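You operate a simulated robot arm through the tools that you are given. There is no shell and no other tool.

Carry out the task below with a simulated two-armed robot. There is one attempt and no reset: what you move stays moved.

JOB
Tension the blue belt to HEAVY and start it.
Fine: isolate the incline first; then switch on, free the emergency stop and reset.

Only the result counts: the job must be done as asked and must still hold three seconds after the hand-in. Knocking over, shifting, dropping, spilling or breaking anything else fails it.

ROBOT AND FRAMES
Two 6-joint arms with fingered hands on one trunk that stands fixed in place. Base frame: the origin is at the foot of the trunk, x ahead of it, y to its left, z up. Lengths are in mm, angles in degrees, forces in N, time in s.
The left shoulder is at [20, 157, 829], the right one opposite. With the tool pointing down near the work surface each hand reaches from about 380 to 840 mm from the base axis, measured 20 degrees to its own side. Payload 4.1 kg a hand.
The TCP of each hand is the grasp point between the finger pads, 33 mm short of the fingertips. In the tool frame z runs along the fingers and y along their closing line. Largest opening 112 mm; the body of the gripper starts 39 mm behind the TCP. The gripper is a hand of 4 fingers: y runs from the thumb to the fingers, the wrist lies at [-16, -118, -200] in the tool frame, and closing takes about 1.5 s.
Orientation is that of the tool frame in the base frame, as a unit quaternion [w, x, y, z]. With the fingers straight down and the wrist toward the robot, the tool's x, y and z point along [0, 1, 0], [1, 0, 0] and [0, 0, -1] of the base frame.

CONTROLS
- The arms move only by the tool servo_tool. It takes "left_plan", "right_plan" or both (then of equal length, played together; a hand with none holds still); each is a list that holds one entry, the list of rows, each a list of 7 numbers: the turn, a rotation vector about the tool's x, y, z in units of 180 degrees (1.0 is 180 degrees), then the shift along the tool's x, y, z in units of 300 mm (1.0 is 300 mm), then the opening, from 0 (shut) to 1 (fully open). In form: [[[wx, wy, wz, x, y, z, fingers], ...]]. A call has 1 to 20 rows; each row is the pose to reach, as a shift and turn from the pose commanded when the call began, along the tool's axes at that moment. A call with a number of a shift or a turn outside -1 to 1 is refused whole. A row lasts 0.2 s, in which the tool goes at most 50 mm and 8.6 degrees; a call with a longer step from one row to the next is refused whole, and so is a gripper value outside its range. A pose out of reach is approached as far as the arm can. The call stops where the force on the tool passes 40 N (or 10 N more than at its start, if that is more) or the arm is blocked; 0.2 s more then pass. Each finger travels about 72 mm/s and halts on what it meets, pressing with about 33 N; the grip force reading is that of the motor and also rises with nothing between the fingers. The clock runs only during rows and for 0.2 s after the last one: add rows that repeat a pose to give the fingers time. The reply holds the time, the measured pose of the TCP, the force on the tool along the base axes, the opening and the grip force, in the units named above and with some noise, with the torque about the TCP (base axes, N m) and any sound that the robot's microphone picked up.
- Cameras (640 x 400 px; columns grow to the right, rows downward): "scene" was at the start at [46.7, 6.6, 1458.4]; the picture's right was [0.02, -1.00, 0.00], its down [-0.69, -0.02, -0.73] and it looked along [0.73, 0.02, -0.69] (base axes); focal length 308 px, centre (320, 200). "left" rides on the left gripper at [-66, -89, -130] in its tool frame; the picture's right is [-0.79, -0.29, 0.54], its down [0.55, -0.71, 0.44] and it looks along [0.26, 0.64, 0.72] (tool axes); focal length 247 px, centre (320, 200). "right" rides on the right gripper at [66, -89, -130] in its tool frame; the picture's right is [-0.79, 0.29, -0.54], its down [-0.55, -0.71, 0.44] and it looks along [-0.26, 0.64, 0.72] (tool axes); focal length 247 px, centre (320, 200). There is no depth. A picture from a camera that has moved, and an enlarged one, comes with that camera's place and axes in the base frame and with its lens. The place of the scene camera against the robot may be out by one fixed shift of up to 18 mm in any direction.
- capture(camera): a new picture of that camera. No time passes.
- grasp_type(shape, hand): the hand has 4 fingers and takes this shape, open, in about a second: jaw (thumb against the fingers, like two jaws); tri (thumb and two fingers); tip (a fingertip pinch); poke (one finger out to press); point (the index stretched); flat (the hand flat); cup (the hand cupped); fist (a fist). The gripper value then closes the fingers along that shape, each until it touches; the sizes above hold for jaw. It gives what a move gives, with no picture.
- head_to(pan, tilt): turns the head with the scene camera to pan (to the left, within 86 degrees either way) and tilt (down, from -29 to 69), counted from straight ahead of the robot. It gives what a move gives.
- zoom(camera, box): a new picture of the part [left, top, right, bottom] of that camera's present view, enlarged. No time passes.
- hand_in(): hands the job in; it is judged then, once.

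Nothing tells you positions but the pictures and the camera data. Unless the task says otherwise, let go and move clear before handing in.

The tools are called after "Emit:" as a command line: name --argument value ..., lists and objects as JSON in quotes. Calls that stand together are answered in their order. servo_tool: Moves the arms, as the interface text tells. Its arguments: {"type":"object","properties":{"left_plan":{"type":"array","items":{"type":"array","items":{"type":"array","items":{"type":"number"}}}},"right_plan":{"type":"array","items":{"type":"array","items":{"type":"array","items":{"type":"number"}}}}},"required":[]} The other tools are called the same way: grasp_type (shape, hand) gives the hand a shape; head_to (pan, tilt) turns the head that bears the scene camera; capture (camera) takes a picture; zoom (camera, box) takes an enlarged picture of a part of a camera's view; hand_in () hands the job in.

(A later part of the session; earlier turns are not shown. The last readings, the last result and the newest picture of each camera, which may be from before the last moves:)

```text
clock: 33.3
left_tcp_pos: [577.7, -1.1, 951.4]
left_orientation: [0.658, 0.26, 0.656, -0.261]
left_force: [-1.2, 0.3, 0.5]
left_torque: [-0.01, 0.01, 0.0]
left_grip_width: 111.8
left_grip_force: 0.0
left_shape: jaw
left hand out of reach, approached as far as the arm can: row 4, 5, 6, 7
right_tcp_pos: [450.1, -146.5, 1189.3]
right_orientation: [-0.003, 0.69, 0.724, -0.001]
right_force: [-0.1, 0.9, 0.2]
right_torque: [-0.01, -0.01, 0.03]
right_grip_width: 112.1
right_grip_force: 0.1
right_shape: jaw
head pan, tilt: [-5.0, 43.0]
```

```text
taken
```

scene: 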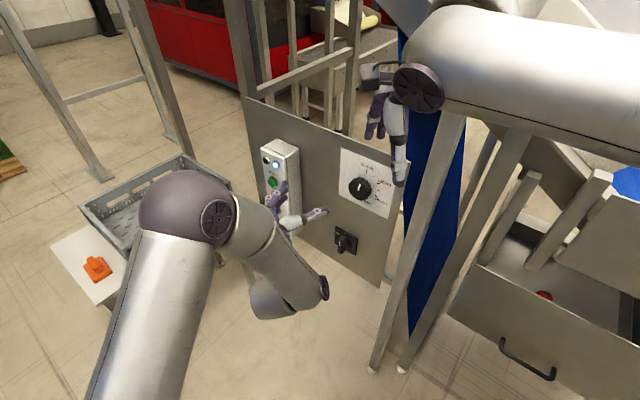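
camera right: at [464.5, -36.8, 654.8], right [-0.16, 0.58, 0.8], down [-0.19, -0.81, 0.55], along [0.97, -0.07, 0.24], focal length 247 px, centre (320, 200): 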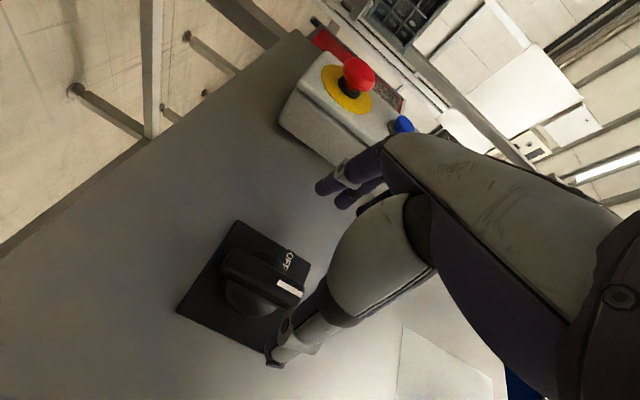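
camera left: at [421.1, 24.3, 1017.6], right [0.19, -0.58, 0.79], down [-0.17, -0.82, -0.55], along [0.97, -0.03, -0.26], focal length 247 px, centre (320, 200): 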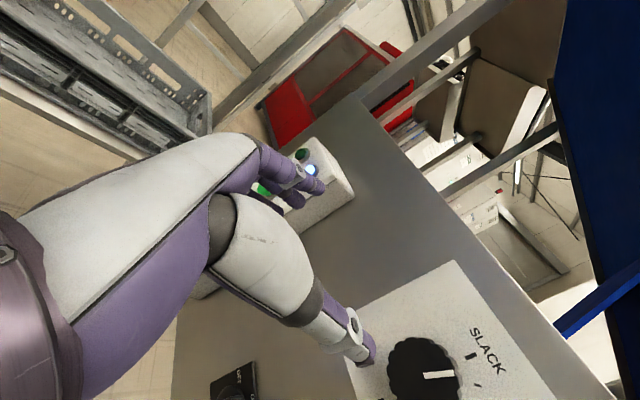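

The left hand reached this orientation well. I'll bring it down to the isolator standoff.

Emit:
servo_tool --left_plan '[[[0, 0, 0, 0.084, -0.014, 0.0, 1], [0, 0, 0, 0.167, -0.028, 0.0, 1], [0, 0, 0, 0.251, -0.042, 0.03, 1], [0, 0, 0, 0.334, -0.056, 0.05, 1], [0, 0, 0, 0.418, -0.07, 0.07, 1], [0, 0, 0, 0.502, -0.084, 0.09, 1], [0, 0, 0, 0.585, -0.098, 0.11, 1], [0, 0, 0, 0.669, -0.112, 0.13, 1], [0, 0, 0, 0.752, -0.126, 0.15, 1], [0, 0, 0, 0.836, -0.14, 0.164, 1]]]'

Emit:
capture --camera "left"

Emit:
capture --camera "scene"

```text
clock: 35.5
left_tcp_pos: [586.5, -63.8, 699.0]
left_orientation: [0.657, 0.261, 0.657, -0.261]
left_force: [-0.1, 0.1, 0.5]
left_torque: [0.0, -0.02, -0.04]
left_grip_width: 112.0
left_grip_force: 0.1
left_shape: jaw
right_tcp_pos: [450.3, -146.2, 1190.2]
right_orientation: [-0.002, 0.69, 0.724, -0.002]
right_force: [-0.4, 0.0, -0.3]
right_torque: [-0.01, -0.01, -0.02]
right_grip_width: 112.0
right_grip_force: 0.1
right_shape: jaw
head pan, tilt: [-5.0, 43.0]
```

```text
taken
camera left: at [429.8, -38.3, 765.6], right [0.19, -0.58, 0.79], down [-0.17, -0.82, -0.55], along [0.97, -0.03, -0.26], focal length 247 px, centre (320, 200)
```

left: 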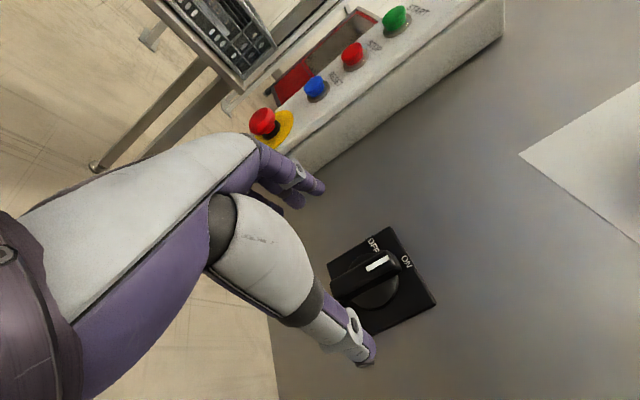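

```text
taken
```

scene: 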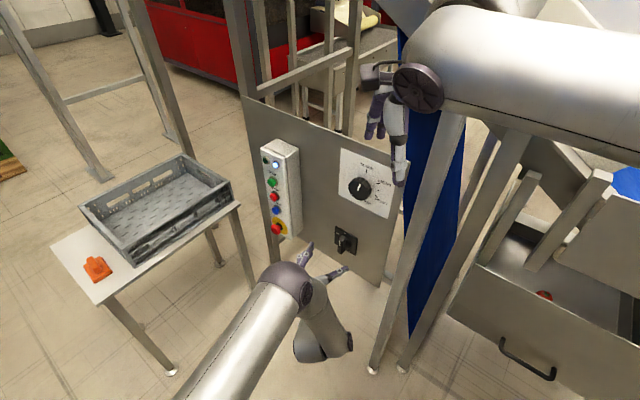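

The left arm reaches here easily. I'll zoom in to refine the handle's position.

Emit:
zoom --camera "left" --box '[320, 215, 450, 345]'

```text
3.08 times, centred on (385, 280) of left
camera zoom: at [429.8, -38.3, 765.6], right [0.19, -0.58, 0.79], down [-0.17, -0.82, -0.55], along [0.97, -0.03, -0.26], focal length 760 px, centre (120, -46)
```

zoom: 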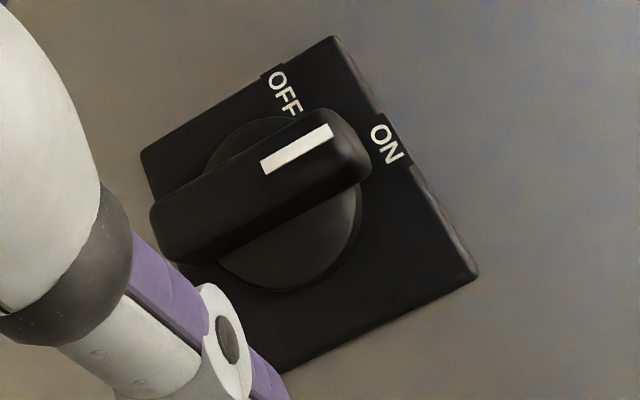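

Both views agree: the isolator axis is at (661, -142, 700). I'll move straight in so the jaw straddles the handle, fingertips short of the plate.

Emit:
servo_tool --left_plan '[[[0, 0, 0, -0.003, -0.0185, 0.04, 1], [0, 0, 0, -0.003, -0.0185, 0.08, 1], [0, 0, 0, -0.003, -0.0185, 0.12, 1], [0, 0, 0, -0.003, -0.0185, 0.16, 1], [0, 0, 0, -0.003, -0.0185, 0.19, 1], [0, 0, 0, -0.003, -0.0185, 0.202, 1]]]'

Emit:
capture --camera "left"

Emit:
zoom --camera "scene" --box '[260, 200, 400, 300]'

```text
clock: 36.9
left_tcp_pos: [626.4, -111.0, 701.5]
left_orientation: [0.658, 0.261, 0.656, -0.261]
left_force: [0.4, -0.9, 0.6]
left_torque: [-0.01, 0.03, -0.03]
left_grip_width: 112.1
left_grip_force: 0.0
left_shape: jaw
right_tcp_pos: [449.8, -147.6, 1190.3]
right_orientation: [-0.002, 0.69, 0.724, -0.002]
right_force: [0.1, -0.3, 0.0]
right_torque: [0.02, -0.02, 0.03]
right_grip_width: 111.7
right_grip_force: 0.1
right_shape: jaw
head pan, tilt: [-5.0, 43.0]
```

```text
taken
camera left: at [470.1, -86.6, 768.0], right [0.19, -0.58, 0.79], down [-0.17, -0.82, -0.55], along [0.97, -0.03, -0.26], focal length 247 px, centre (320, 200)
```

left: 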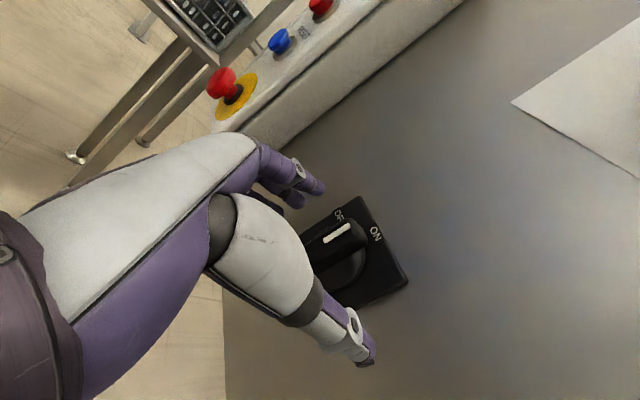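

```text
4.00 times, centred on (330, 250) of scene
camera zoom: at [46.7, -2.5, 1458.9], right [-0.09, -1.0, 0.0], down [-0.68, 0.06, -0.73], along [0.73, -0.06, -0.68], focal length 1233 px, centre (280, 0)
```

zoom: 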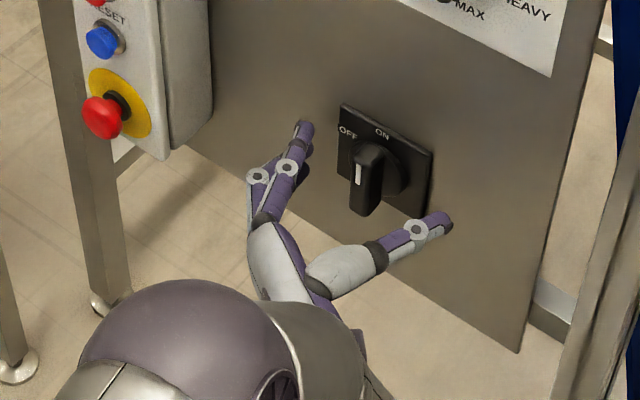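

The jaw straddles the handle. I'll close on it.

Emit:
servo_tool --left_plan '[[[0, 0, 0, 0, 0, 0, 0.8], [0, 0, 0, 0, 0, 0, 0.6], [0, 0, 0, 0, 0, 0, 0.4], [0, 0, 0, 0, 0, 0, 0.3], [0, 0, 0, 0, 0, 0, 0.2], [0, 0, 0, 0, 0, 0, 0.1], [0, 0, 0, 0, 0, 0, 0], [0, 0, 0, 0, 0, 0, 0], [0, 0, 0, 0, 0, 0, 0]]]'

Emit:
capture --camera "left"

Emit:
zoom --camera "scene" --box '[260, 200, 400, 300]'

```text
clock: 38.9
left_tcp_pos: [625.6, -109.7, 700.4]
left_orientation: [0.657, 0.26, 0.658, -0.26]
left_force: [3.8, 13.9, -0.7]
left_torque: [0.07, 0.07, 0.91]
left_grip_width: 25.6
left_grip_force: 32.7
left_shape: jaw
right_tcp_pos: [450.0, -145.8, 1189.7]
right_orientation: [-0.002, 0.689, 0.724, -0.001]
right_force: [0.2, 0.2, 0.6]
right_torque: [0.0, 0.01, -0.03]
right_grip_width: 112.1
right_grip_force: 0.0
right_shape: jaw
head pan, tilt: [-5.0, 43.0]
```

```text
taken
camera left: at [470.2, -85.6, 767.8], right [0.2, -0.58, 0.79], down [-0.17, -0.82, -0.55], along [0.97, -0.03, -0.26], focal length 247 px, centre (320, 200)
```

left: 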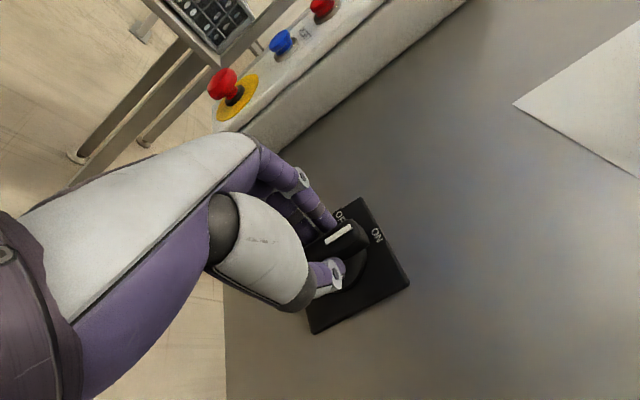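

```text
4.00 times, centred on (330, 250) of scene
camera zoom: at [46.8, -2.2, 1458.9], right [-0.09, -1.0, 0.0], down [-0.68, 0.06, -0.73], along [0.73, -0.06, -0.68], focal length 1233 px, centre (280, 0)
```

zoom: 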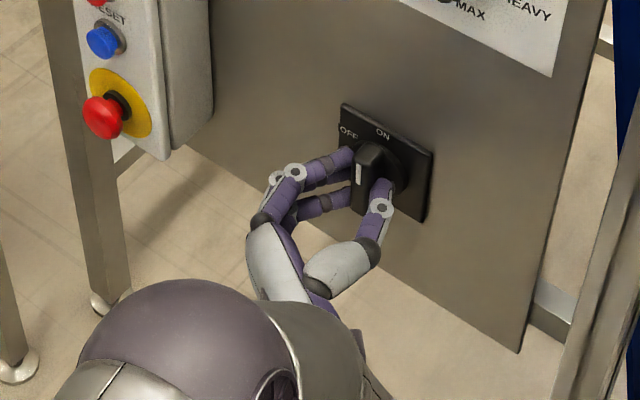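

The handle is gripped (about 26 mm). Now I'll turn it counter-clockwise about 60° toward OFF.

Emit:
servo_tool --left_plan '[[[0, 0, -0.04, 0, 0, 0, 0], [0, 0, -0.08, 0, 0, 0, 0], [0, 0, -0.12, 0, 0, 0, 0], [0, 0, -0.16, 0, 0, 0, 0], [0, 0, -0.2, 0, 0, 0, 0], [0, 0, -0.24, 0, 0, 0, 0], [0, 0, -0.28, 0, 0, 0, 0], [0, 0, -0.31, 0, 0, 0, 0], [0, 0, -0.34, 0, 0, 0, 0]]]'

Emit:
capture --camera "left"

Emit:
zoom --camera "scene" --box '[240, 130, 400, 290]'

```text
clock: 40.9
left_tcp_pos: [625.3, -109.6, 701.2]
left_orientation: [0.431, -0.11, 0.699, -0.56]
left_force: [-13.5, 12.2, 2.5]
left_torque: [0.24, 0.35, 0.29]
left_grip_width: 25.7
left_grip_force: 33.1
left_shape: jaw
right_tcp_pos: [449.1, -146.6, 1189.8]
right_orientation: [-0.003, 0.69, 0.724, -0.001]
right_force: [0.6, -0.4, -0.6]
right_torque: [0.01, 0.01, 0.0]
right_grip_width: 111.7
right_grip_force: 0.0
right_shape: jaw
head pan, tilt: [-5.0, 43.0]
```

```text
taken
camera left: at [541.9, -10.4, 810.5], right [0.78, 0.03, 0.63], down [-0.25, -0.9, 0.36], along [0.58, -0.44, -0.69], focal length 247 px, centre (320, 200)
```

left: 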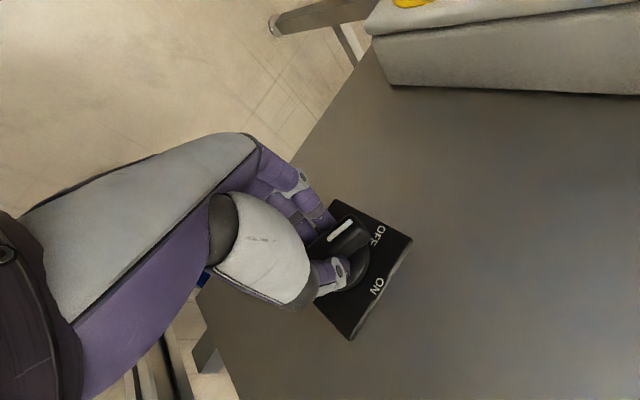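

```text
2.50 times, centred on (320, 210) of scene
camera zoom: at [46.3, -2.2, 1458.9], right [-0.09, -1.0, 0.0], down [-0.68, 0.06, -0.73], along [0.73, -0.06, -0.68], focal length 771 px, centre (320, 175)
```

zoom: 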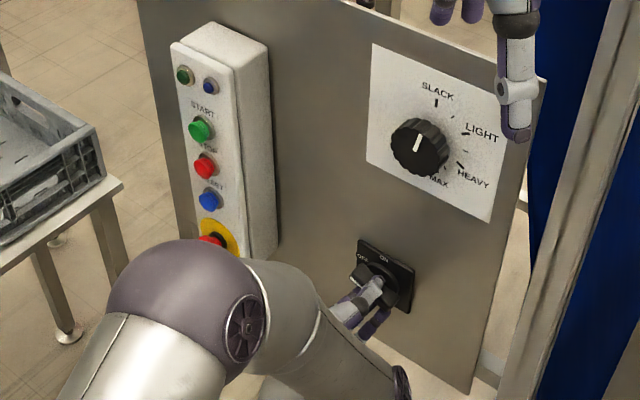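

The lamp went out, so the incline is isolated and the handle points at OFF. I'll release, back off and confirm.

Emit:
servo_tool --left_plan '[[[0, 0, 0, 0, 0, 0, 0.3], [0, 0, 0, 0, 0, 0, 0.6], [0, 0, 0, 0, 0, -0.01, 1], [0, 0, 0, 0, 0, -0.02, 1], [0, 0, 0, 0, 0, -0.06, 1], [0, 0, 0, 0, 0, -0.12, 1], [0, 0, 0, 0, 0, -0.18, 1], [0, 0, 0, 0, 0, -0.24, 1]]]'

Emit:
capture --camera "left"

Emit:
zoom --camera "scene" --box '[240, 130, 400, 290]'

```text
clock: 42.7
left_tcp_pos: [574.7, -60.7, 700.8]
left_orientation: [0.432, -0.108, 0.699, -0.56]
left_force: [-0.5, 0.0, 0.3]
left_torque: [0.02, 0.01, 0.0]
left_grip_width: 111.6
left_grip_force: 0.0
left_shape: jaw
right_tcp_pos: [450.0, -146.9, 1190.2]
right_orientation: [-0.002, 0.689, 0.725, -0.001]
right_force: [-0.8, -0.6, 0.1]
right_torque: [-0.02, -0.06, 0.0]
right_grip_width: 111.8
right_grip_force: 0.1
right_shape: jaw
head pan, tilt: [-5.0, 43.0]
```

```text
taken
camera left: at [490.0, 39.2, 809.9], right [0.77, 0.03, 0.63], down [-0.25, -0.9, 0.36], along [0.58, -0.43, -0.69], focal length 247 px, centre (320, 200)
```

left: 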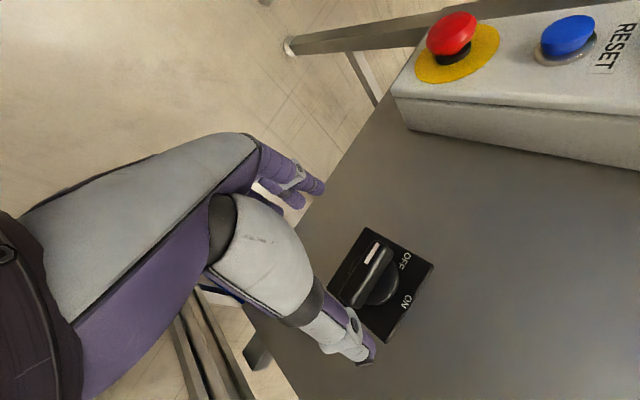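

```text
2.50 times, centred on (320, 210) of scene
camera zoom: at [46.7, -2.6, 1458.9], right [-0.09, -1.0, 0.0], down [-0.68, 0.06, -0.73], along [0.73, -0.06, -0.68], focal length 771 px, centre (320, 175)
```

zoom: 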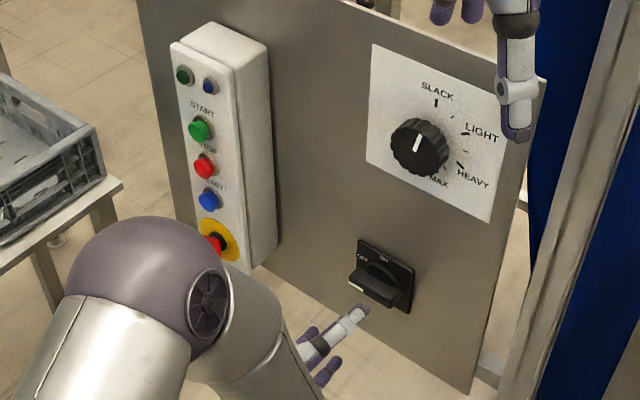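

The isolator has snapped fully to OFF: handle horizontal, lamp out. Next is the tension knob: I'll raise the left hand to a standoff before it and move the parked right hand further back for clearance.

Emit:
servo_tool --left_plan '[[[0, 0, 0, -0.035, -0.1, 0, 1], [0, 0, 0, -0.07, -0.2, 0, 1], [0, 0, 0, -0.105, -0.3, 0.005, 1], [0, 0, 0, -0.14, -0.4, 0.01, 1], [0, 0, 0, -0.175, -0.5, 0.015, 1], [0, 0, 0, -0.21, -0.6, 0.02, 1], [0, 0, 0, -0.245, -0.7, 0.026, 1], [0, 0, 0, -0.282, -0.796, 0.026, 1]]]' --right_plan '[[[0, 0, 0, -0.012, -0.026, -0.025, 1], [0, 0, 0, -0.024, -0.052, -0.05, 1], [0, 0, 0, -0.036, -0.078, -0.075, 1], [0, 0, 0, -0.048, -0.104, -0.1, 1], [0, 0, 0, -0.06, -0.13, -0.125, 1], [0, 0, 0, -0.072, -0.156, -0.15, 1], [0, 0, 0, -0.084, -0.182, -0.175, 1], [0, 0, 0, -0.09, -0.205, -0.2, 1]]]'

Emit:
servo_tool --left_plan '[[[0, 0, 0.042, 0, 0, 0, 1], [0, 0, 0.083, 0, 0, 0, 1], [0, 0, 0.125, 0, 0, 0, 1], [0, 0, 0.167, 0, 0, 0, 1], [0, 0, 0.208, 0, 0, 0, 1], [0, 0, 0.25, 0, 0, 0, 1], [0, 0, 0.292, 0, 0, 0, 1], [0, 0, 0.333, 0, 0, 0, 1], [0, 0, 0.375, 0, 0, 0, 1], [0, 0, 0.417, 0, 0, 0, 1], [0, 0, 0.458, 0, 0, 0, 1], [0, 0, 0.5, 0, 0, 0, 1], [0, 0, 0.542, 0, 0, 0, 1], [0, 0, 0.583, 0, 0, 0, 1], [0, 0, 0.625, 0, 0, 0, 1], [0, 0, 0.667, 0, 0, 0, 1]]]'

Emit:
capture --camera "scene"

Emit:
capture --camera "left"

```text
clock: 44.5
left_tcp_pos: [551.8, -93.7, 951.9]
left_orientation: [0.433, -0.109, 0.698, -0.56]
left_force: [0.6, 1.0, -0.1]
left_torque: [-0.04, 0.01, 0.0]
left_grip_width: 111.7
left_grip_force: 0.1
left_shape: jaw
right_tcp_pos: [387.3, -177.7, 1246.7]
right_orientation: [-0.002, 0.69, 0.724, -0.001]
right_force: [-0.1, 0.0, -0.3]
right_torque: [0.0, -0.01, 0.0]
right_grip_width: 111.8
right_grip_force: 0.0
right_shape: jaw
head pan, tilt: [-5.0, 43.0]
```

```text
clock: 47.9
left_tcp_pos: [557.7, -99.2, 953.1]
left_orientation: [0.701, 0.552, 0.443, 0.095]
left_force: [0.1, 0.3, 0.4]
left_torque: [-0.02, 0.01, 0.01]
left_grip_width: 111.6
left_grip_force: 0.1
left_shape: jaw
left hand out of reach, approached as far as the arm can: row 16
right_tcp_pos: [388.1, -178.4, 1246.0]
right_orientation: [-0.002, 0.69, 0.724, -0.001]
right_force: [0.0, 0.0, -0.8]
right_torque: [-0.01, 0.02, -0.01]
right_grip_width: 112.3
right_grip_force: 0.1
right_shape: jaw
head pan, tilt: [-5.0, 43.0]
```

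```text
taken
```

scene: 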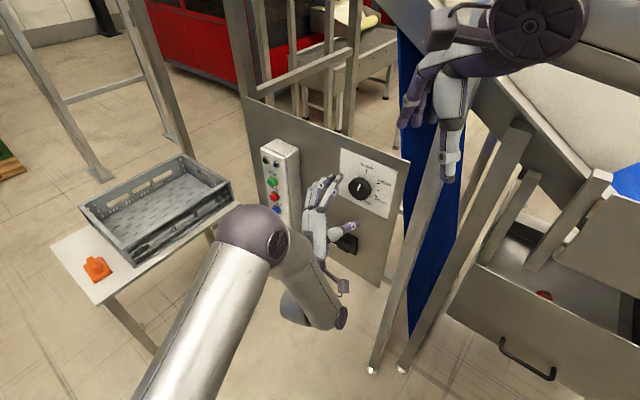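

```text
taken
camera left: at [392.5, -83.9, 912.2], right [-0.18, -0.97, 0.16], down [0.39, -0.22, -0.89], along [0.9, -0.1, 0.42], focal length 247 px, centre (320, 200)
```

left: 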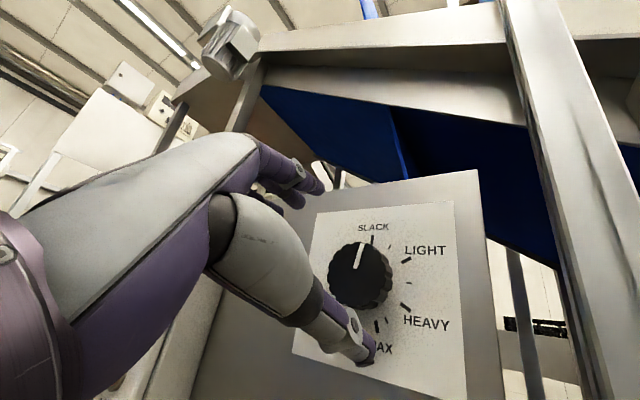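

The left wrist can sweep this roll range at the knob. I'll zoom in from here to refine the knob's face position and pointer angle.

Emit:
zoom --camera "left" --box '[290, 190, 470, 390]'

```text
2.00 times, centred on (380, 290) of left
camera zoom: at [392.5, -83.9, 912.2], right [-0.18, -0.97, 0.16], down [0.39, -0.22, -0.89], along [0.9, -0.1, 0.42], focal length 494 px, centre (200, 20)
```

zoom: 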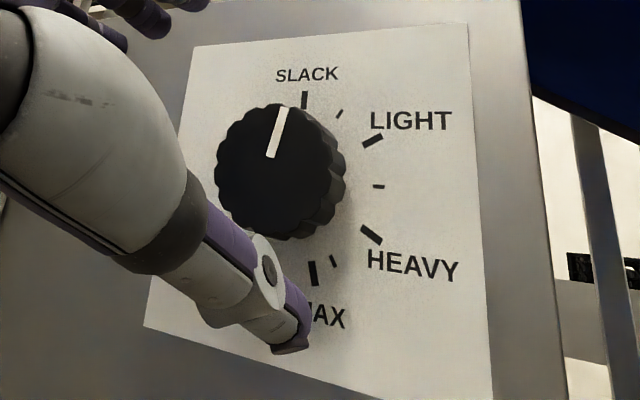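

The knob axis is confirmed: its face is about 33 mm out at (608, -149, 950), the pointer reads about 10°, and HEAVY is at about 120°. I'll pre-roll the hand counter-clockwise so the whole turn can be done in one grip.

Emit:
servo_tool --left_plan '[[[0, 0, -0.046, 0, 0, 0, 1], [0, 0, -0.092, 0, 0, 0, 1], [0, 0, -0.137, 0, 0, 0, 1], [0, 0, -0.183, 0, 0, 0, 1], [0, 0, -0.229, 0, 0, 0, 1], [0, 0, -0.275, 0, 0, 0, 1], [0, 0, -0.32, 0, 0, 0, 1], [0, 0, -0.366, 0, 0, 0, 1], [0, 0, -0.412, 0, 0, 0, 1], [0, 0, -0.458, 0, 0, 0, 1], [0, 0, -0.503, 0, 0, 0, 1], [0, 0, -0.549, 0, 0, 0, 1], [0, 0, -0.595, 0, 0, 0, 1], [0, 0, -0.641, 0, 0, 0, 1], [0, 0, -0.686, 0, 0, 0, 1], [0, 0, -0.732, 0, 0, 0, 1], [0, 0, -0.778, 0, 0, 0, 1]]]'

Emit:
capture --camera "scene"

Emit:
capture --camera "left"

```text
clock: 51.5
left_tcp_pos: [557.9, -99.8, 952.2]
left_orientation: [0.328, -0.229, 0.669, -0.627]
left_force: [-0.2, -0.2, 0.2]
left_torque: [0.02, 0.04, 0.02]
left_grip_width: 111.6
left_grip_force: 0.0
left_shape: jaw
right_tcp_pos: [387.4, -177.8, 1245.5]
right_orientation: [-0.003, 0.689, 0.724, -0.002]
right_force: [-0.4, 0.0, 0.1]
right_torque: [0.01, 0.03, -0.02]
right_grip_width: 111.9
right_grip_force: 0.1
right_shape: jaw
head pan, tilt: [-5.0, 43.0]
```

```text
taken
```

scene: 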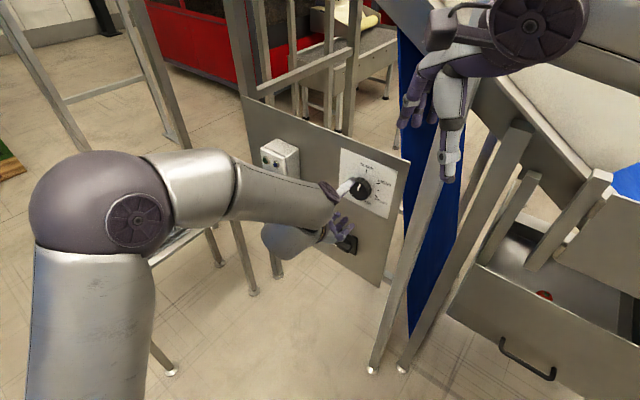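

```text
taken
camera left: at [498.2, 28.4, 1052.0], right [0.9, 0.17, 0.4], down [-0.13, -0.77, 0.62], along [0.42, -0.61, -0.67], focal length 247 px, centre (320, 200)
```

left: 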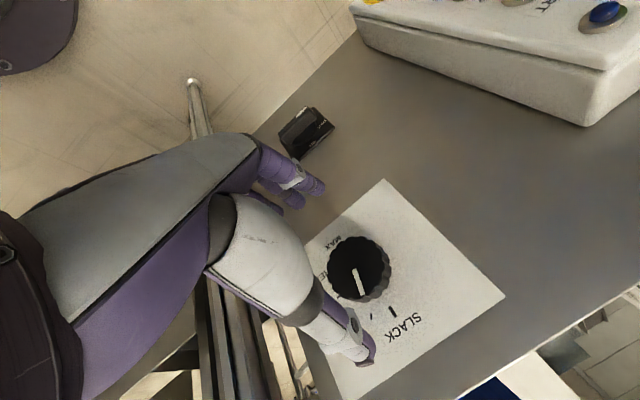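

The pre-roll reached −80°, and the knob lies right on the tool axis. I'll move in over the knob.

Emit:
servo_tool --left_plan '[[[0, 0, 0, 0.005, 0.007, 0.04, 1], [0, 0, 0, 0.005, 0.007, 0.08, 1], [0, 0, 0, 0.005, 0.007, 0.12, 1], [0, 0, 0, 0.005, 0.007, 0.155, 1], [0, 0, 0, 0.005, 0.007, 0.186, 1]]]'

Emit:
capture --camera "left"

Emit:
zoom --camera "scene" --box '[280, 120, 420, 240]'

```text
clock: 52.7
left_tcp_pos: [595.7, -137.7, 952.5]
left_orientation: [0.328, -0.229, 0.669, -0.627]
left_force: [0.7, 0.5, 0.4]
left_torque: [0.0, 0.0, 0.01]
left_grip_width: 111.6
left_grip_force: 0.0
left_shape: jaw
right_tcp_pos: [388.8, -177.8, 1246.5]
right_orientation: [-0.003, 0.689, 0.725, -0.001]
right_force: [0.4, 0.2, 0.3]
right_torque: [-0.01, -0.02, 0.01]
right_grip_width: 111.8
right_grip_force: 0.0
right_shape: jaw
head pan, tilt: [-5.0, 43.0]
```

```text
taken
camera left: at [536.4, -11.9, 1050.8], right [0.9, 0.17, 0.4], down [-0.13, -0.77, 0.62], along [0.42, -0.61, -0.67], focal length 247 px, centre (320, 200)
```

left: 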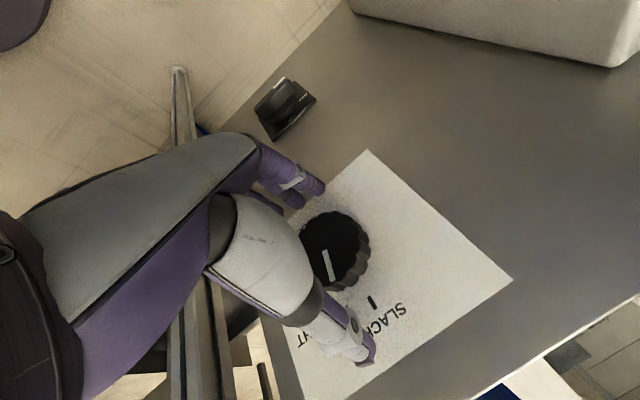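

```text
3.33 times, centred on (350, 180) of scene
camera zoom: at [46.6, -2.5, 1458.9], right [-0.09, -1.0, 0.0], down [-0.68, 0.06, -0.73], along [0.73, -0.06, -0.68], focal length 1028 px, centre (220, 267)
```

zoom: 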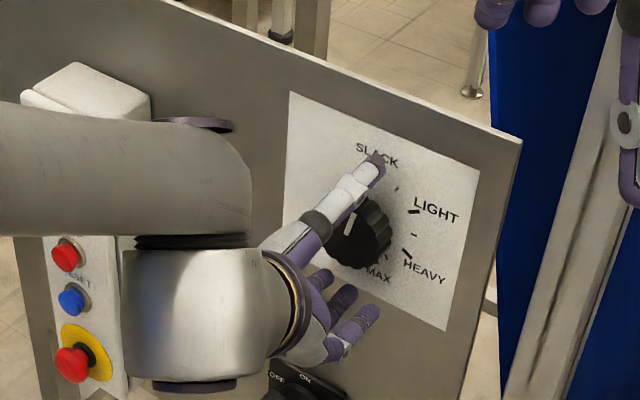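

The hand is centred over the knob, with the thumb above and the fingers below. I'll close on it.

Emit:
servo_tool --left_plan '[[[0, 0, 0, 0, 0, 0.006, 0.85], [0, 0, 0, 0, 0, 0.012, 0.7], [0, 0, 0, 0, 0, 0.012, 0.55], [0, 0, 0, 0, 0, 0.012, 0.4], [0, 0, 0, 0, 0, 0.012, 0.2], [0, 0, 0, 0, 0, 0.012, 0], [0, 0, 0, 0, 0, 0.012, 0], [0, 0, 0, 0, 0, 0.012, 0]]]'

Emit:
capture --camera "left"

Emit:
zoom --camera "scene" --box '[280, 120, 420, 240]'

```text
clock: 54.5
left_tcp_pos: [600.2, -141.0, 951.5]
left_orientation: [0.329, -0.229, 0.669, -0.627]
left_force: [1.5, -0.7, 2.9]
left_torque: [-0.01, -0.01, 0.04]
left_grip_width: 50.0
left_grip_force: 32.6
left_shape: jaw
right_tcp_pos: [388.0, -177.5, 1244.5]
right_orientation: [-0.002, 0.69, 0.724, -0.001]
right_force: [-0.8, -0.3, 0.4]
right_torque: [-0.01, 0.01, -0.03]
right_grip_width: 111.7
right_grip_force: 0.1
right_shape: jaw
head pan, tilt: [-5.0, 43.0]
```

```text
taken
camera left: at [540.5, -13.8, 1050.5], right [0.9, 0.17, 0.41], down [-0.13, -0.77, 0.62], along [0.42, -0.61, -0.67], focal length 247 px, centre (320, 200)
```

left: 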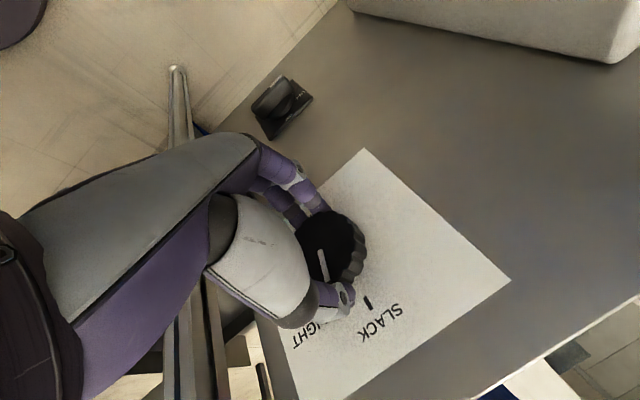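

```text
3.33 times, centred on (350, 180) of scene
camera zoom: at [46.6, -2.5, 1458.9], right [-0.09, -1.0, 0.0], down [-0.68, 0.06, -0.73], along [0.73, -0.06, -0.68], focal length 1028 px, centre (220, 267)
```

zoom: 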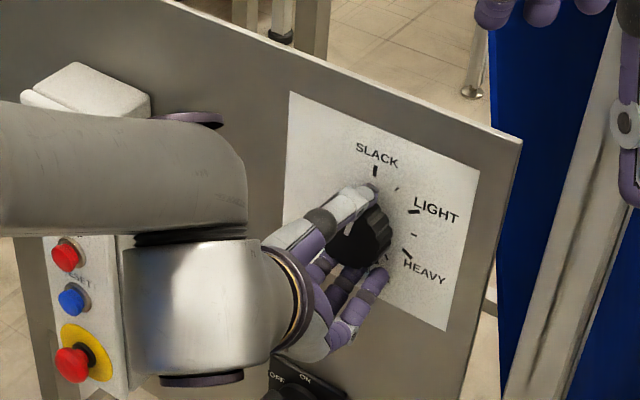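

The knob is gripped (50 mm, centred forces). I'll turn it clockwise in two stages, starting with about 55°.

Emit:
servo_tool --left_plan '[[[0, 0, 0.04, 0, 0, 0, 0], [0, 0, 0.08, 0, 0, 0, 0], [0, 0, 0.12, 0, 0, 0, 0], [0, 0, 0.16, 0, 0, 0, 0], [0, 0, 0.2, 0, 0, 0, 0], [0, 0, 0.24, 0, 0, 0, 0], [0, 0, 0.28, 0, 0, 0, 0], [0, 0, 0.305, 0, 0, 0, 0]]]'

Emit:
capture --camera "left"

Emit:
zoom --camera "scene" --box '[240, 110, 420, 280]'

```text
clock: 56.3
left_tcp_pos: [601.6, -141.5, 951.0]
left_orientation: [0.58, 0.106, 0.699, -0.405]
left_force: [-8.4, -6.1, 0.5]
left_torque: [0.0, 0.08, -0.12]
left_grip_width: 49.8
left_grip_force: 33.0
left_shape: jaw
right_tcp_pos: [387.1, -177.9, 1245.9]
right_orientation: [-0.002, 0.69, 0.724, -0.002]
right_force: [0.3, 0.2, 0.7]
right_torque: [0.01, 0.0, -0.03]
right_grip_width: 111.8
right_grip_force: 0.1
right_shape: jaw
head pan, tilt: [-5.0, 43.0]
```

```text
taken
camera left: at [470.9, -88.1, 1050.2], right [0.45, -0.3, 0.84], down [-0.29, -0.94, -0.18], along [0.84, -0.16, -0.52], focal length 247 px, centre (320, 200)
```

left: 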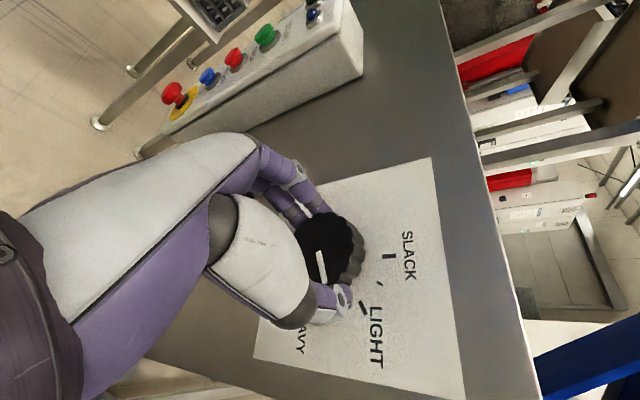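

```text
2.35 times, centred on (330, 195) of scene
camera zoom: at [46.4, -2.7, 1458.9], right [-0.09, -1.0, 0.0], down [-0.68, 0.06, -0.73], along [0.73, -0.06, -0.68], focal length 725 px, centre (296, 212)
```

zoom: 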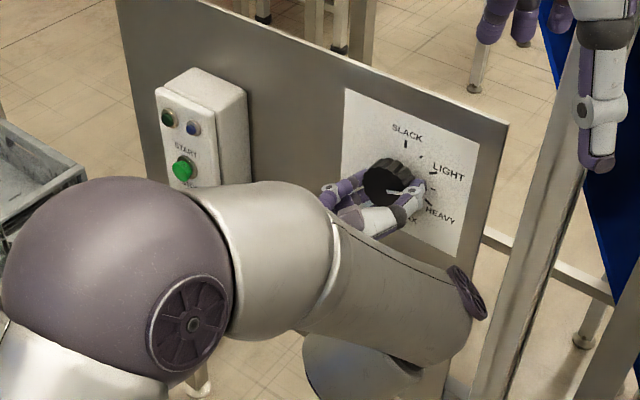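

The knob turned with the hand and the pointer is now around LIGHT (about 65°). I'll turn another 55° to HEAVY.

Emit:
servo_tool --left_plan '[[[0, 0, 0.04, 0, 0, 0, 0], [0, 0, 0.08, 0, 0, 0, 0], [0, 0, 0.12, 0, 0, 0, 0], [0, 0, 0.16, 0, 0, 0, 0], [0, 0, 0.2, 0, 0, 0, 0], [0, 0, 0.24, 0, 0, 0, 0], [0, 0, 0.28, 0, 0, 0, 0], [0, 0, 0.306, 0, 0, 0, 0], [0, 0, 0.306, 0, 0, 0, 0]]]'

Emit:
capture --camera "left"

Emit:
zoom --camera "scene" --box '[320, 130, 420, 230]'

```text
clock: 58.3
left_tcp_pos: [599.9, -140.0, 950.7]
left_orientation: [0.701, 0.418, 0.571, -0.089]
left_force: [-2.7, -8.3, -10.4]
left_torque: [0.14, 0.21, -0.22]
left_grip_width: 48.7
left_grip_force: 33.6
left_shape: jaw
right_tcp_pos: [388.6, -177.7, 1246.3]
right_orientation: [-0.002, 0.69, 0.724, -0.001]
right_force: [-0.1, -0.7, 0.2]
right_torque: [-0.03, 0.0, 0.01]
right_grip_width: 111.9
right_grip_force: 0.1
right_shape: jaw
head pan, tilt: [-5.0, 43.0]
```

```text
taken
camera left: at [430.5, -130.4, 966.1], right [-0.04, -0.83, 0.55], down [0.07, -0.56, -0.83], along [1.0, 0.0, 0.08], focal length 247 px, centre (320, 200)
```

left: 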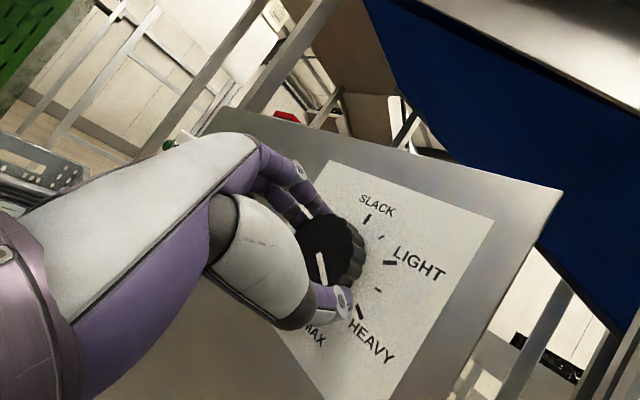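

```text
4.00 times, centred on (370, 180) of scene
camera zoom: at [46.8, -2.9, 1458.8], right [-0.09, -1.0, 0.0], down [-0.68, 0.06, -0.73], along [0.73, -0.06, -0.68], focal length 1233 px, centre (120, 280)
```

zoom: 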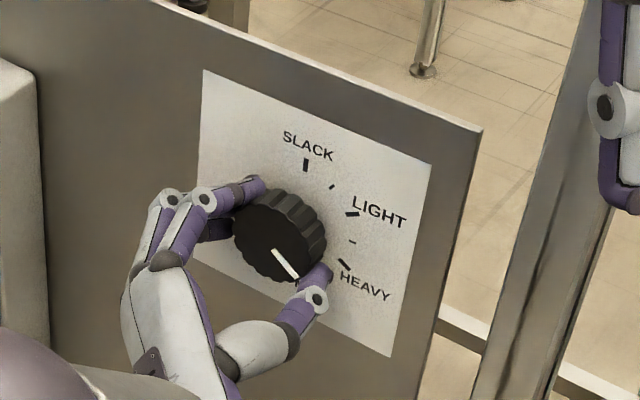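

The pointer looks near HEAVY. I'll measure it precisely before letting go.

Emit:
zoom --camera "left" --box '[280, 170, 440, 370]'

Emit:
zoom --camera "scene" --box '[345, 150, 405, 210]'

```text
2.00 times, centred on (360, 270) of left
camera zoom: at [430.5, -130.4, 966.1], right [-0.04, -0.83, 0.55], down [0.07, -0.56, -0.83], along [1.0, 0.0, 0.08], focal length 494 px, centre (240, 60)
```

zoom: 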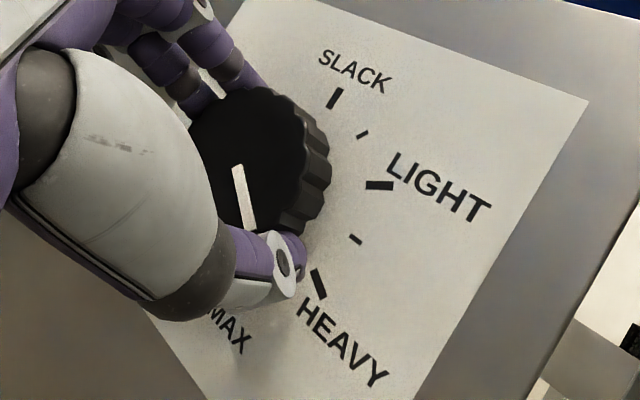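

```text
6.67 times, centred on (375, 180) of scene
camera zoom: at [46.8, -2.9, 1458.8], right [-0.09, -1.0, 0.0], down [-0.68, 0.06, -0.73], along [0.73, -0.06, -0.68], focal length 2055 px, centre (-47, 333)
```

zoom: 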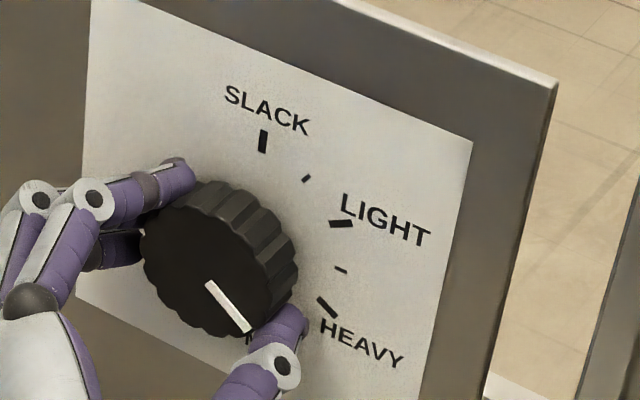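

Estimates put the pointer at 121–126° against HEAVY at about 120.5°. I'll trim back 2°, release, back off and re-measure with an unobstructed view.

Emit:
servo_tool --left_plan '[[[0, 0, -0.011, 0, 0, 0, 0], [0, 0, -0.011, 0, 0, 0, 0], [0, 0, -0.011, 0, 0, 0, 0.4], [0, 0, -0.011, 0, 0, 0, 0.7], [0, 0, -0.011, 0, 0, 0, 1], [0, 0, -0.011, 0, 0, 0, 1], [0, 0, -0.011, 0, 0, -0.05, 1], [0, 0, -0.011, 0, 0, -0.1, 1], [0, 0, -0.011, 0, 0, -0.15, 1], [0, 0, -0.011, 0, 0, -0.2, 1]]]'

Emit:
zoom --camera "left" --box '[280, 170, 440, 370]'

Emit:
zoom --camera "scene" --box '[345, 150, 405, 210]'

```text
clock: 60.5
left_tcp_pos: [556.6, -99.3, 951.6]
left_orientation: [0.7, 0.407, 0.578, -0.102]
left_force: [0.1, -0.4, 0.2]
left_torque: [0.0, -0.01, 0.01]
left_grip_width: 111.6
left_grip_force: 0.1
left_shape: jaw
right_tcp_pos: [388.3, -177.8, 1247.3]
right_orientation: [-0.003, 0.69, 0.724, -0.001]
right_force: [0.1, -0.1, -0.5]
right_torque: [-0.01, 0.02, -0.04]
right_grip_width: 111.7
right_grip_force: 0.0
right_shape: jaw
head pan, tilt: [-5.0, 43.0]
```

```text
2.00 times, centred on (360, 270) of left
camera zoom: at [387.3, -89.6, 970.1], right [-0.03, -0.81, 0.58], down [0.05, -0.58, -0.81], along [1.0, 0.01, 0.06], focal length 494 px, centre (240, 60)
```

zoom: 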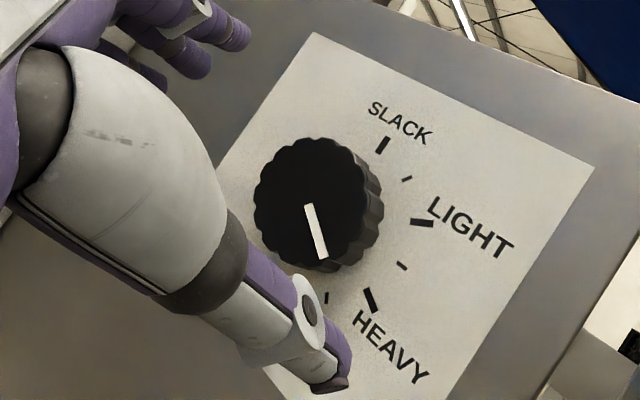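

```text
6.67 times, centred on (375, 180) of scene
camera zoom: at [46.7, -2.6, 1458.9], right [-0.09, -1.0, 0.0], down [-0.68, 0.06, -0.73], along [0.73, -0.06, -0.68], focal length 2055 px, centre (-47, 333)
```

zoom: 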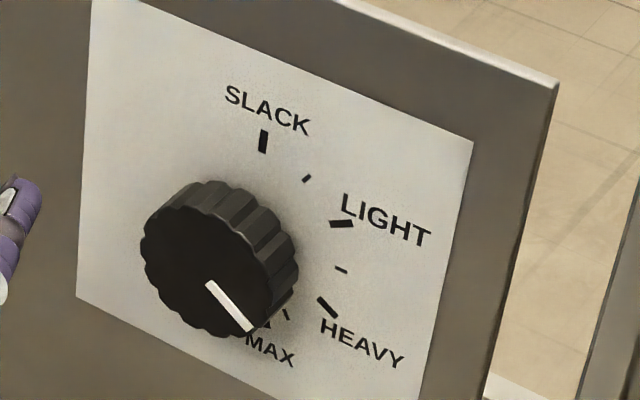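

The pointer now reads 119–123°, aligned with HEAVY. Next I'll switch the isolator back ON: moving down to its standoff while rolling the hand to y-down, so it can grip the horizontal handle.

Emit:
servo_tool --left_plan '[[[0, 0, -0.041, 0.051, -0.016, -0.001, 1], [0, 0, -0.082, 0.101, -0.032, -0.002, 1], [0, 0, -0.123, 0.152, -0.048, -0.003, 1], [0, 0, -0.164, 0.203, -0.064, -0.005, 1], [0, 0, -0.205, 0.253, -0.08, -0.006, 1], [0, 0, -0.246, 0.304, -0.096, -0.007, 1], [0, 0, -0.287, 0.354, -0.112, -0.008, 1], [0, 0, -0.328, 0.405, -0.129, -0.009, 1], [0, 0, -0.369, 0.456, -0.145, -0.01, 1], [0, 0, -0.41, 0.506, -0.161, -0.011, 1], [0, 0, -0.451, 0.557, -0.177, -0.012, 1], [0, 0, -0.492, 0.608, -0.193, -0.014, 1], [0, 0, -0.533, 0.658, -0.209, -0.015, 1], [0, 0, -0.574, 0.709, -0.225, -0.016, 1], [0, 0, -0.615, 0.759, -0.241, -0.017, 1], [0, 0, -0.656, 0.81, -0.257, -0.018, 1]]]'

Emit:
capture --camera "left"

Emit:
capture --camera "scene"

```text
clock: 63.9
left_tcp_pos: [580.4, -66.3, 699.4]
left_orientation: [-0.272, 0.286, -0.646, 0.653]
left_force: [0.3, 0.1, 0.4]
left_torque: [-0.02, -0.01, 0.0]
left_grip_width: 111.5
left_grip_force: 0.0
left_shape: jaw
right_tcp_pos: [387.5, -178.6, 1246.6]
right_orientation: [-0.003, 0.69, 0.724, -0.001]
right_force: [0.4, -0.4, 0.5]
right_torque: [0.01, 0.01, -0.01]
right_grip_width: 112.0
right_grip_force: 0.2
right_shape: jaw
head pan, tilt: [-5.0, 43.0]
```

```text
taken
camera left: at [531.7, 72.4, 786.8], right [0.94, 0.21, 0.27], down [-0.05, -0.69, 0.72], along [0.34, -0.69, -0.64], focal length 247 px, centre (320, 200)
```

left: 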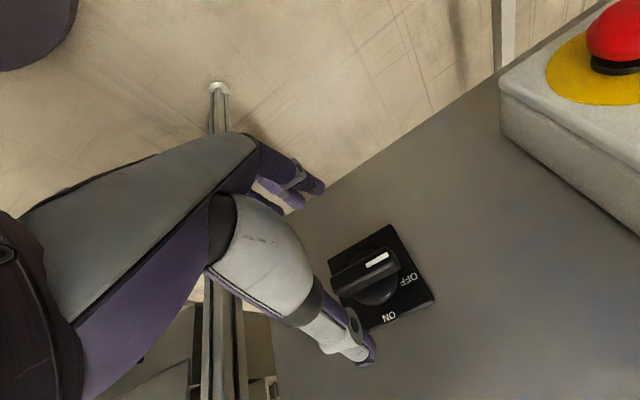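

```text
taken
```

scene: 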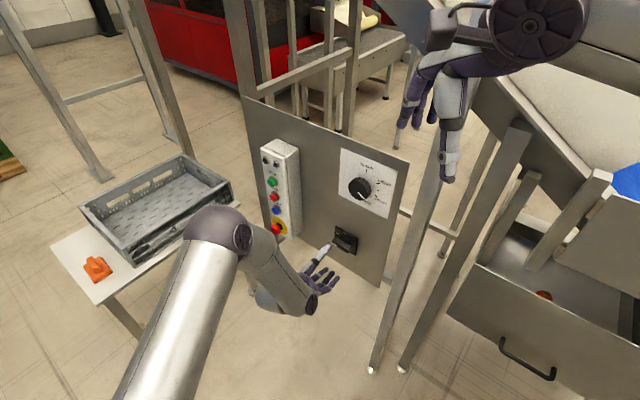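

The roll and standoff were reached. I'll move in over the horizontal handle and grip it.

Emit:
servo_tool --left_plan '[[[0, 0, 0, -0.002, -0.002, 0.05, 1], [0, 0, 0, -0.002, -0.002, 0.1, 1], [0, 0, 0, -0.002, -0.002, 0.15, 1], [0, 0, 0, -0.002, -0.002, 0.18, 1], [0, 0, 0, -0.002, -0.002, 0.204, 1], [0, 0, 0, -0.002, -0.002, 0.204, 0.8], [0, 0, 0, -0.002, -0.002, 0.204, 0.6], [0, 0, 0, -0.002, -0.002, 0.204, 0.4], [0, 0, 0, -0.002, -0.002, 0.204, 0.2], [0, 0, 0, -0.002, -0.002, 0.204, 0], [0, 0, 0, -0.002, -0.002, 0.204, 0], [0, 0, 0, -0.002, -0.002, 0.204, 0], [0, 0, 0, -0.002, -0.002, 0.204, 0]]]'

Emit:
capture --camera "left"

```text
clock: 66.7
left_tcp_pos: [626.7, -108.7, 701.0]
left_orientation: [-0.272, 0.288, -0.646, 0.653]
left_force: [-4.1, -1.5, -1.6]
left_torque: [0.11, 0.1, -0.12]
left_grip_width: 18.4
left_grip_force: 32.9
left_shape: jaw
right_tcp_pos: [387.8, -177.3, 1246.4]
right_orientation: [-0.002, 0.689, 0.725, -0.001]
right_force: [-0.1, 0.2, 0.5]
right_torque: [0.01, -0.02, 0.03]
right_grip_width: 112.1
right_grip_force: 0.0
right_shape: jaw
head pan, tilt: [-5.0, 43.0]
```

```text
taken
camera left: at [578.3, 29.8, 787.3], right [0.94, 0.21, 0.27], down [-0.05, -0.69, 0.72], along [0.34, -0.69, -0.64], focal length 247 px, centre (320, 200)
```

left: 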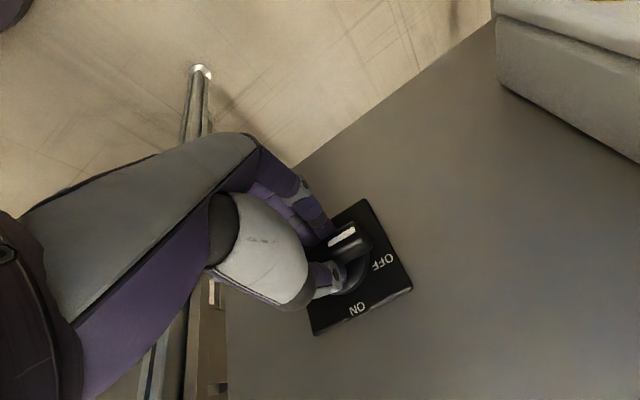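

The handle is gripped. I'll turn it 90° clockwise to ON.

Emit:
servo_tool --left_plan '[[[0, 0, 0.042, 0, 0, 0, 0], [0, 0, 0.084, 0, 0, 0, 0], [0, 0, 0.126, 0, 0, 0, 0], [0, 0, 0.168, 0, 0, 0, 0], [0, 0, 0.21, 0, 0, 0, 0], [0, 0, 0.252, 0, 0, 0, 0], [0, 0, 0.294, 0, 0, 0, 0], [0, 0, 0.336, 0, 0, 0, 0], [0, 0, 0.378, 0, 0, 0, 0], [0, 0, 0.42, 0, 0, 0, 0], [0, 0, 0.462, 0, 0, 0, 0], [0, 0, 0.5, 0, 0, 0, 0]]]'

Emit:
capture --camera "left"

Emit:
zoom --camera "scene" --box '[240, 130, 400, 290]'

```text
clock: 69.3
left_tcp_pos: [626.7, -107.9, 700.6]
left_orientation: [0.655, 0.255, 0.659, -0.268]
left_force: [8.6, -8.1, -4.0]
left_torque: [0.12, 0.16, 0.14]
left_grip_width: 17.8
left_grip_force: 33.1
left_shape: jaw
right_tcp_pos: [388.0, -177.9, 1246.1]
right_orientation: [-0.003, 0.689, 0.724, -0.001]
right_force: [0.2, -0.6, 0.0]
right_torque: [0.0, 0.01, -0.01]
right_grip_width: 112.0
right_grip_force: 0.1
right_shape: jaw
head pan, tilt: [-5.0, 43.0]
```

```text
taken
camera left: at [471.4, -82.2, 768.6], right [0.21, -0.57, 0.8], down [-0.18, -0.82, -0.54], along [0.96, -0.03, -0.27], focal length 247 px, centre (320, 200)
```

left: 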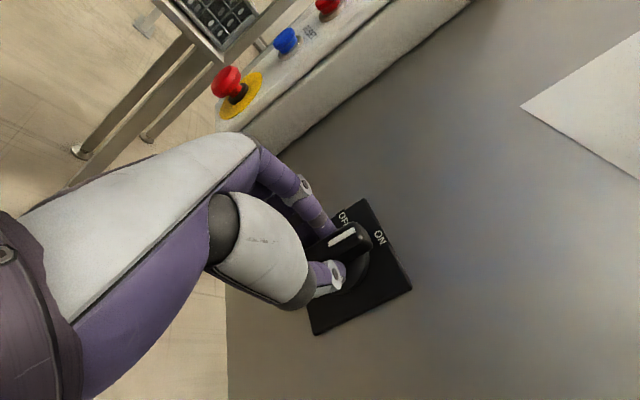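

```text
2.50 times, centred on (320, 210) of scene
camera zoom: at [47.0, -2.8, 1458.8], right [-0.09, -1.0, 0.0], down [-0.68, 0.06, -0.73], along [0.73, -0.06, -0.68], focal length 771 px, centre (320, 175)
```

zoom: 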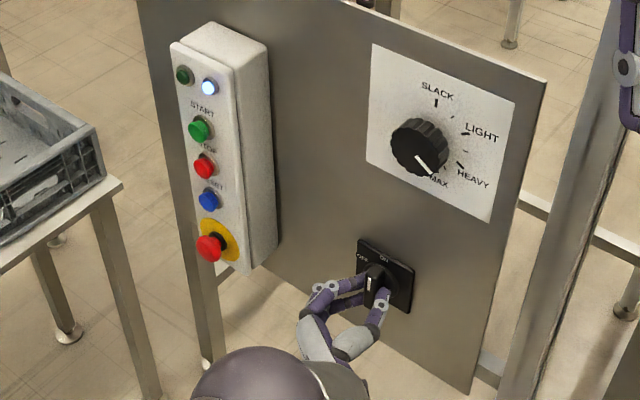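

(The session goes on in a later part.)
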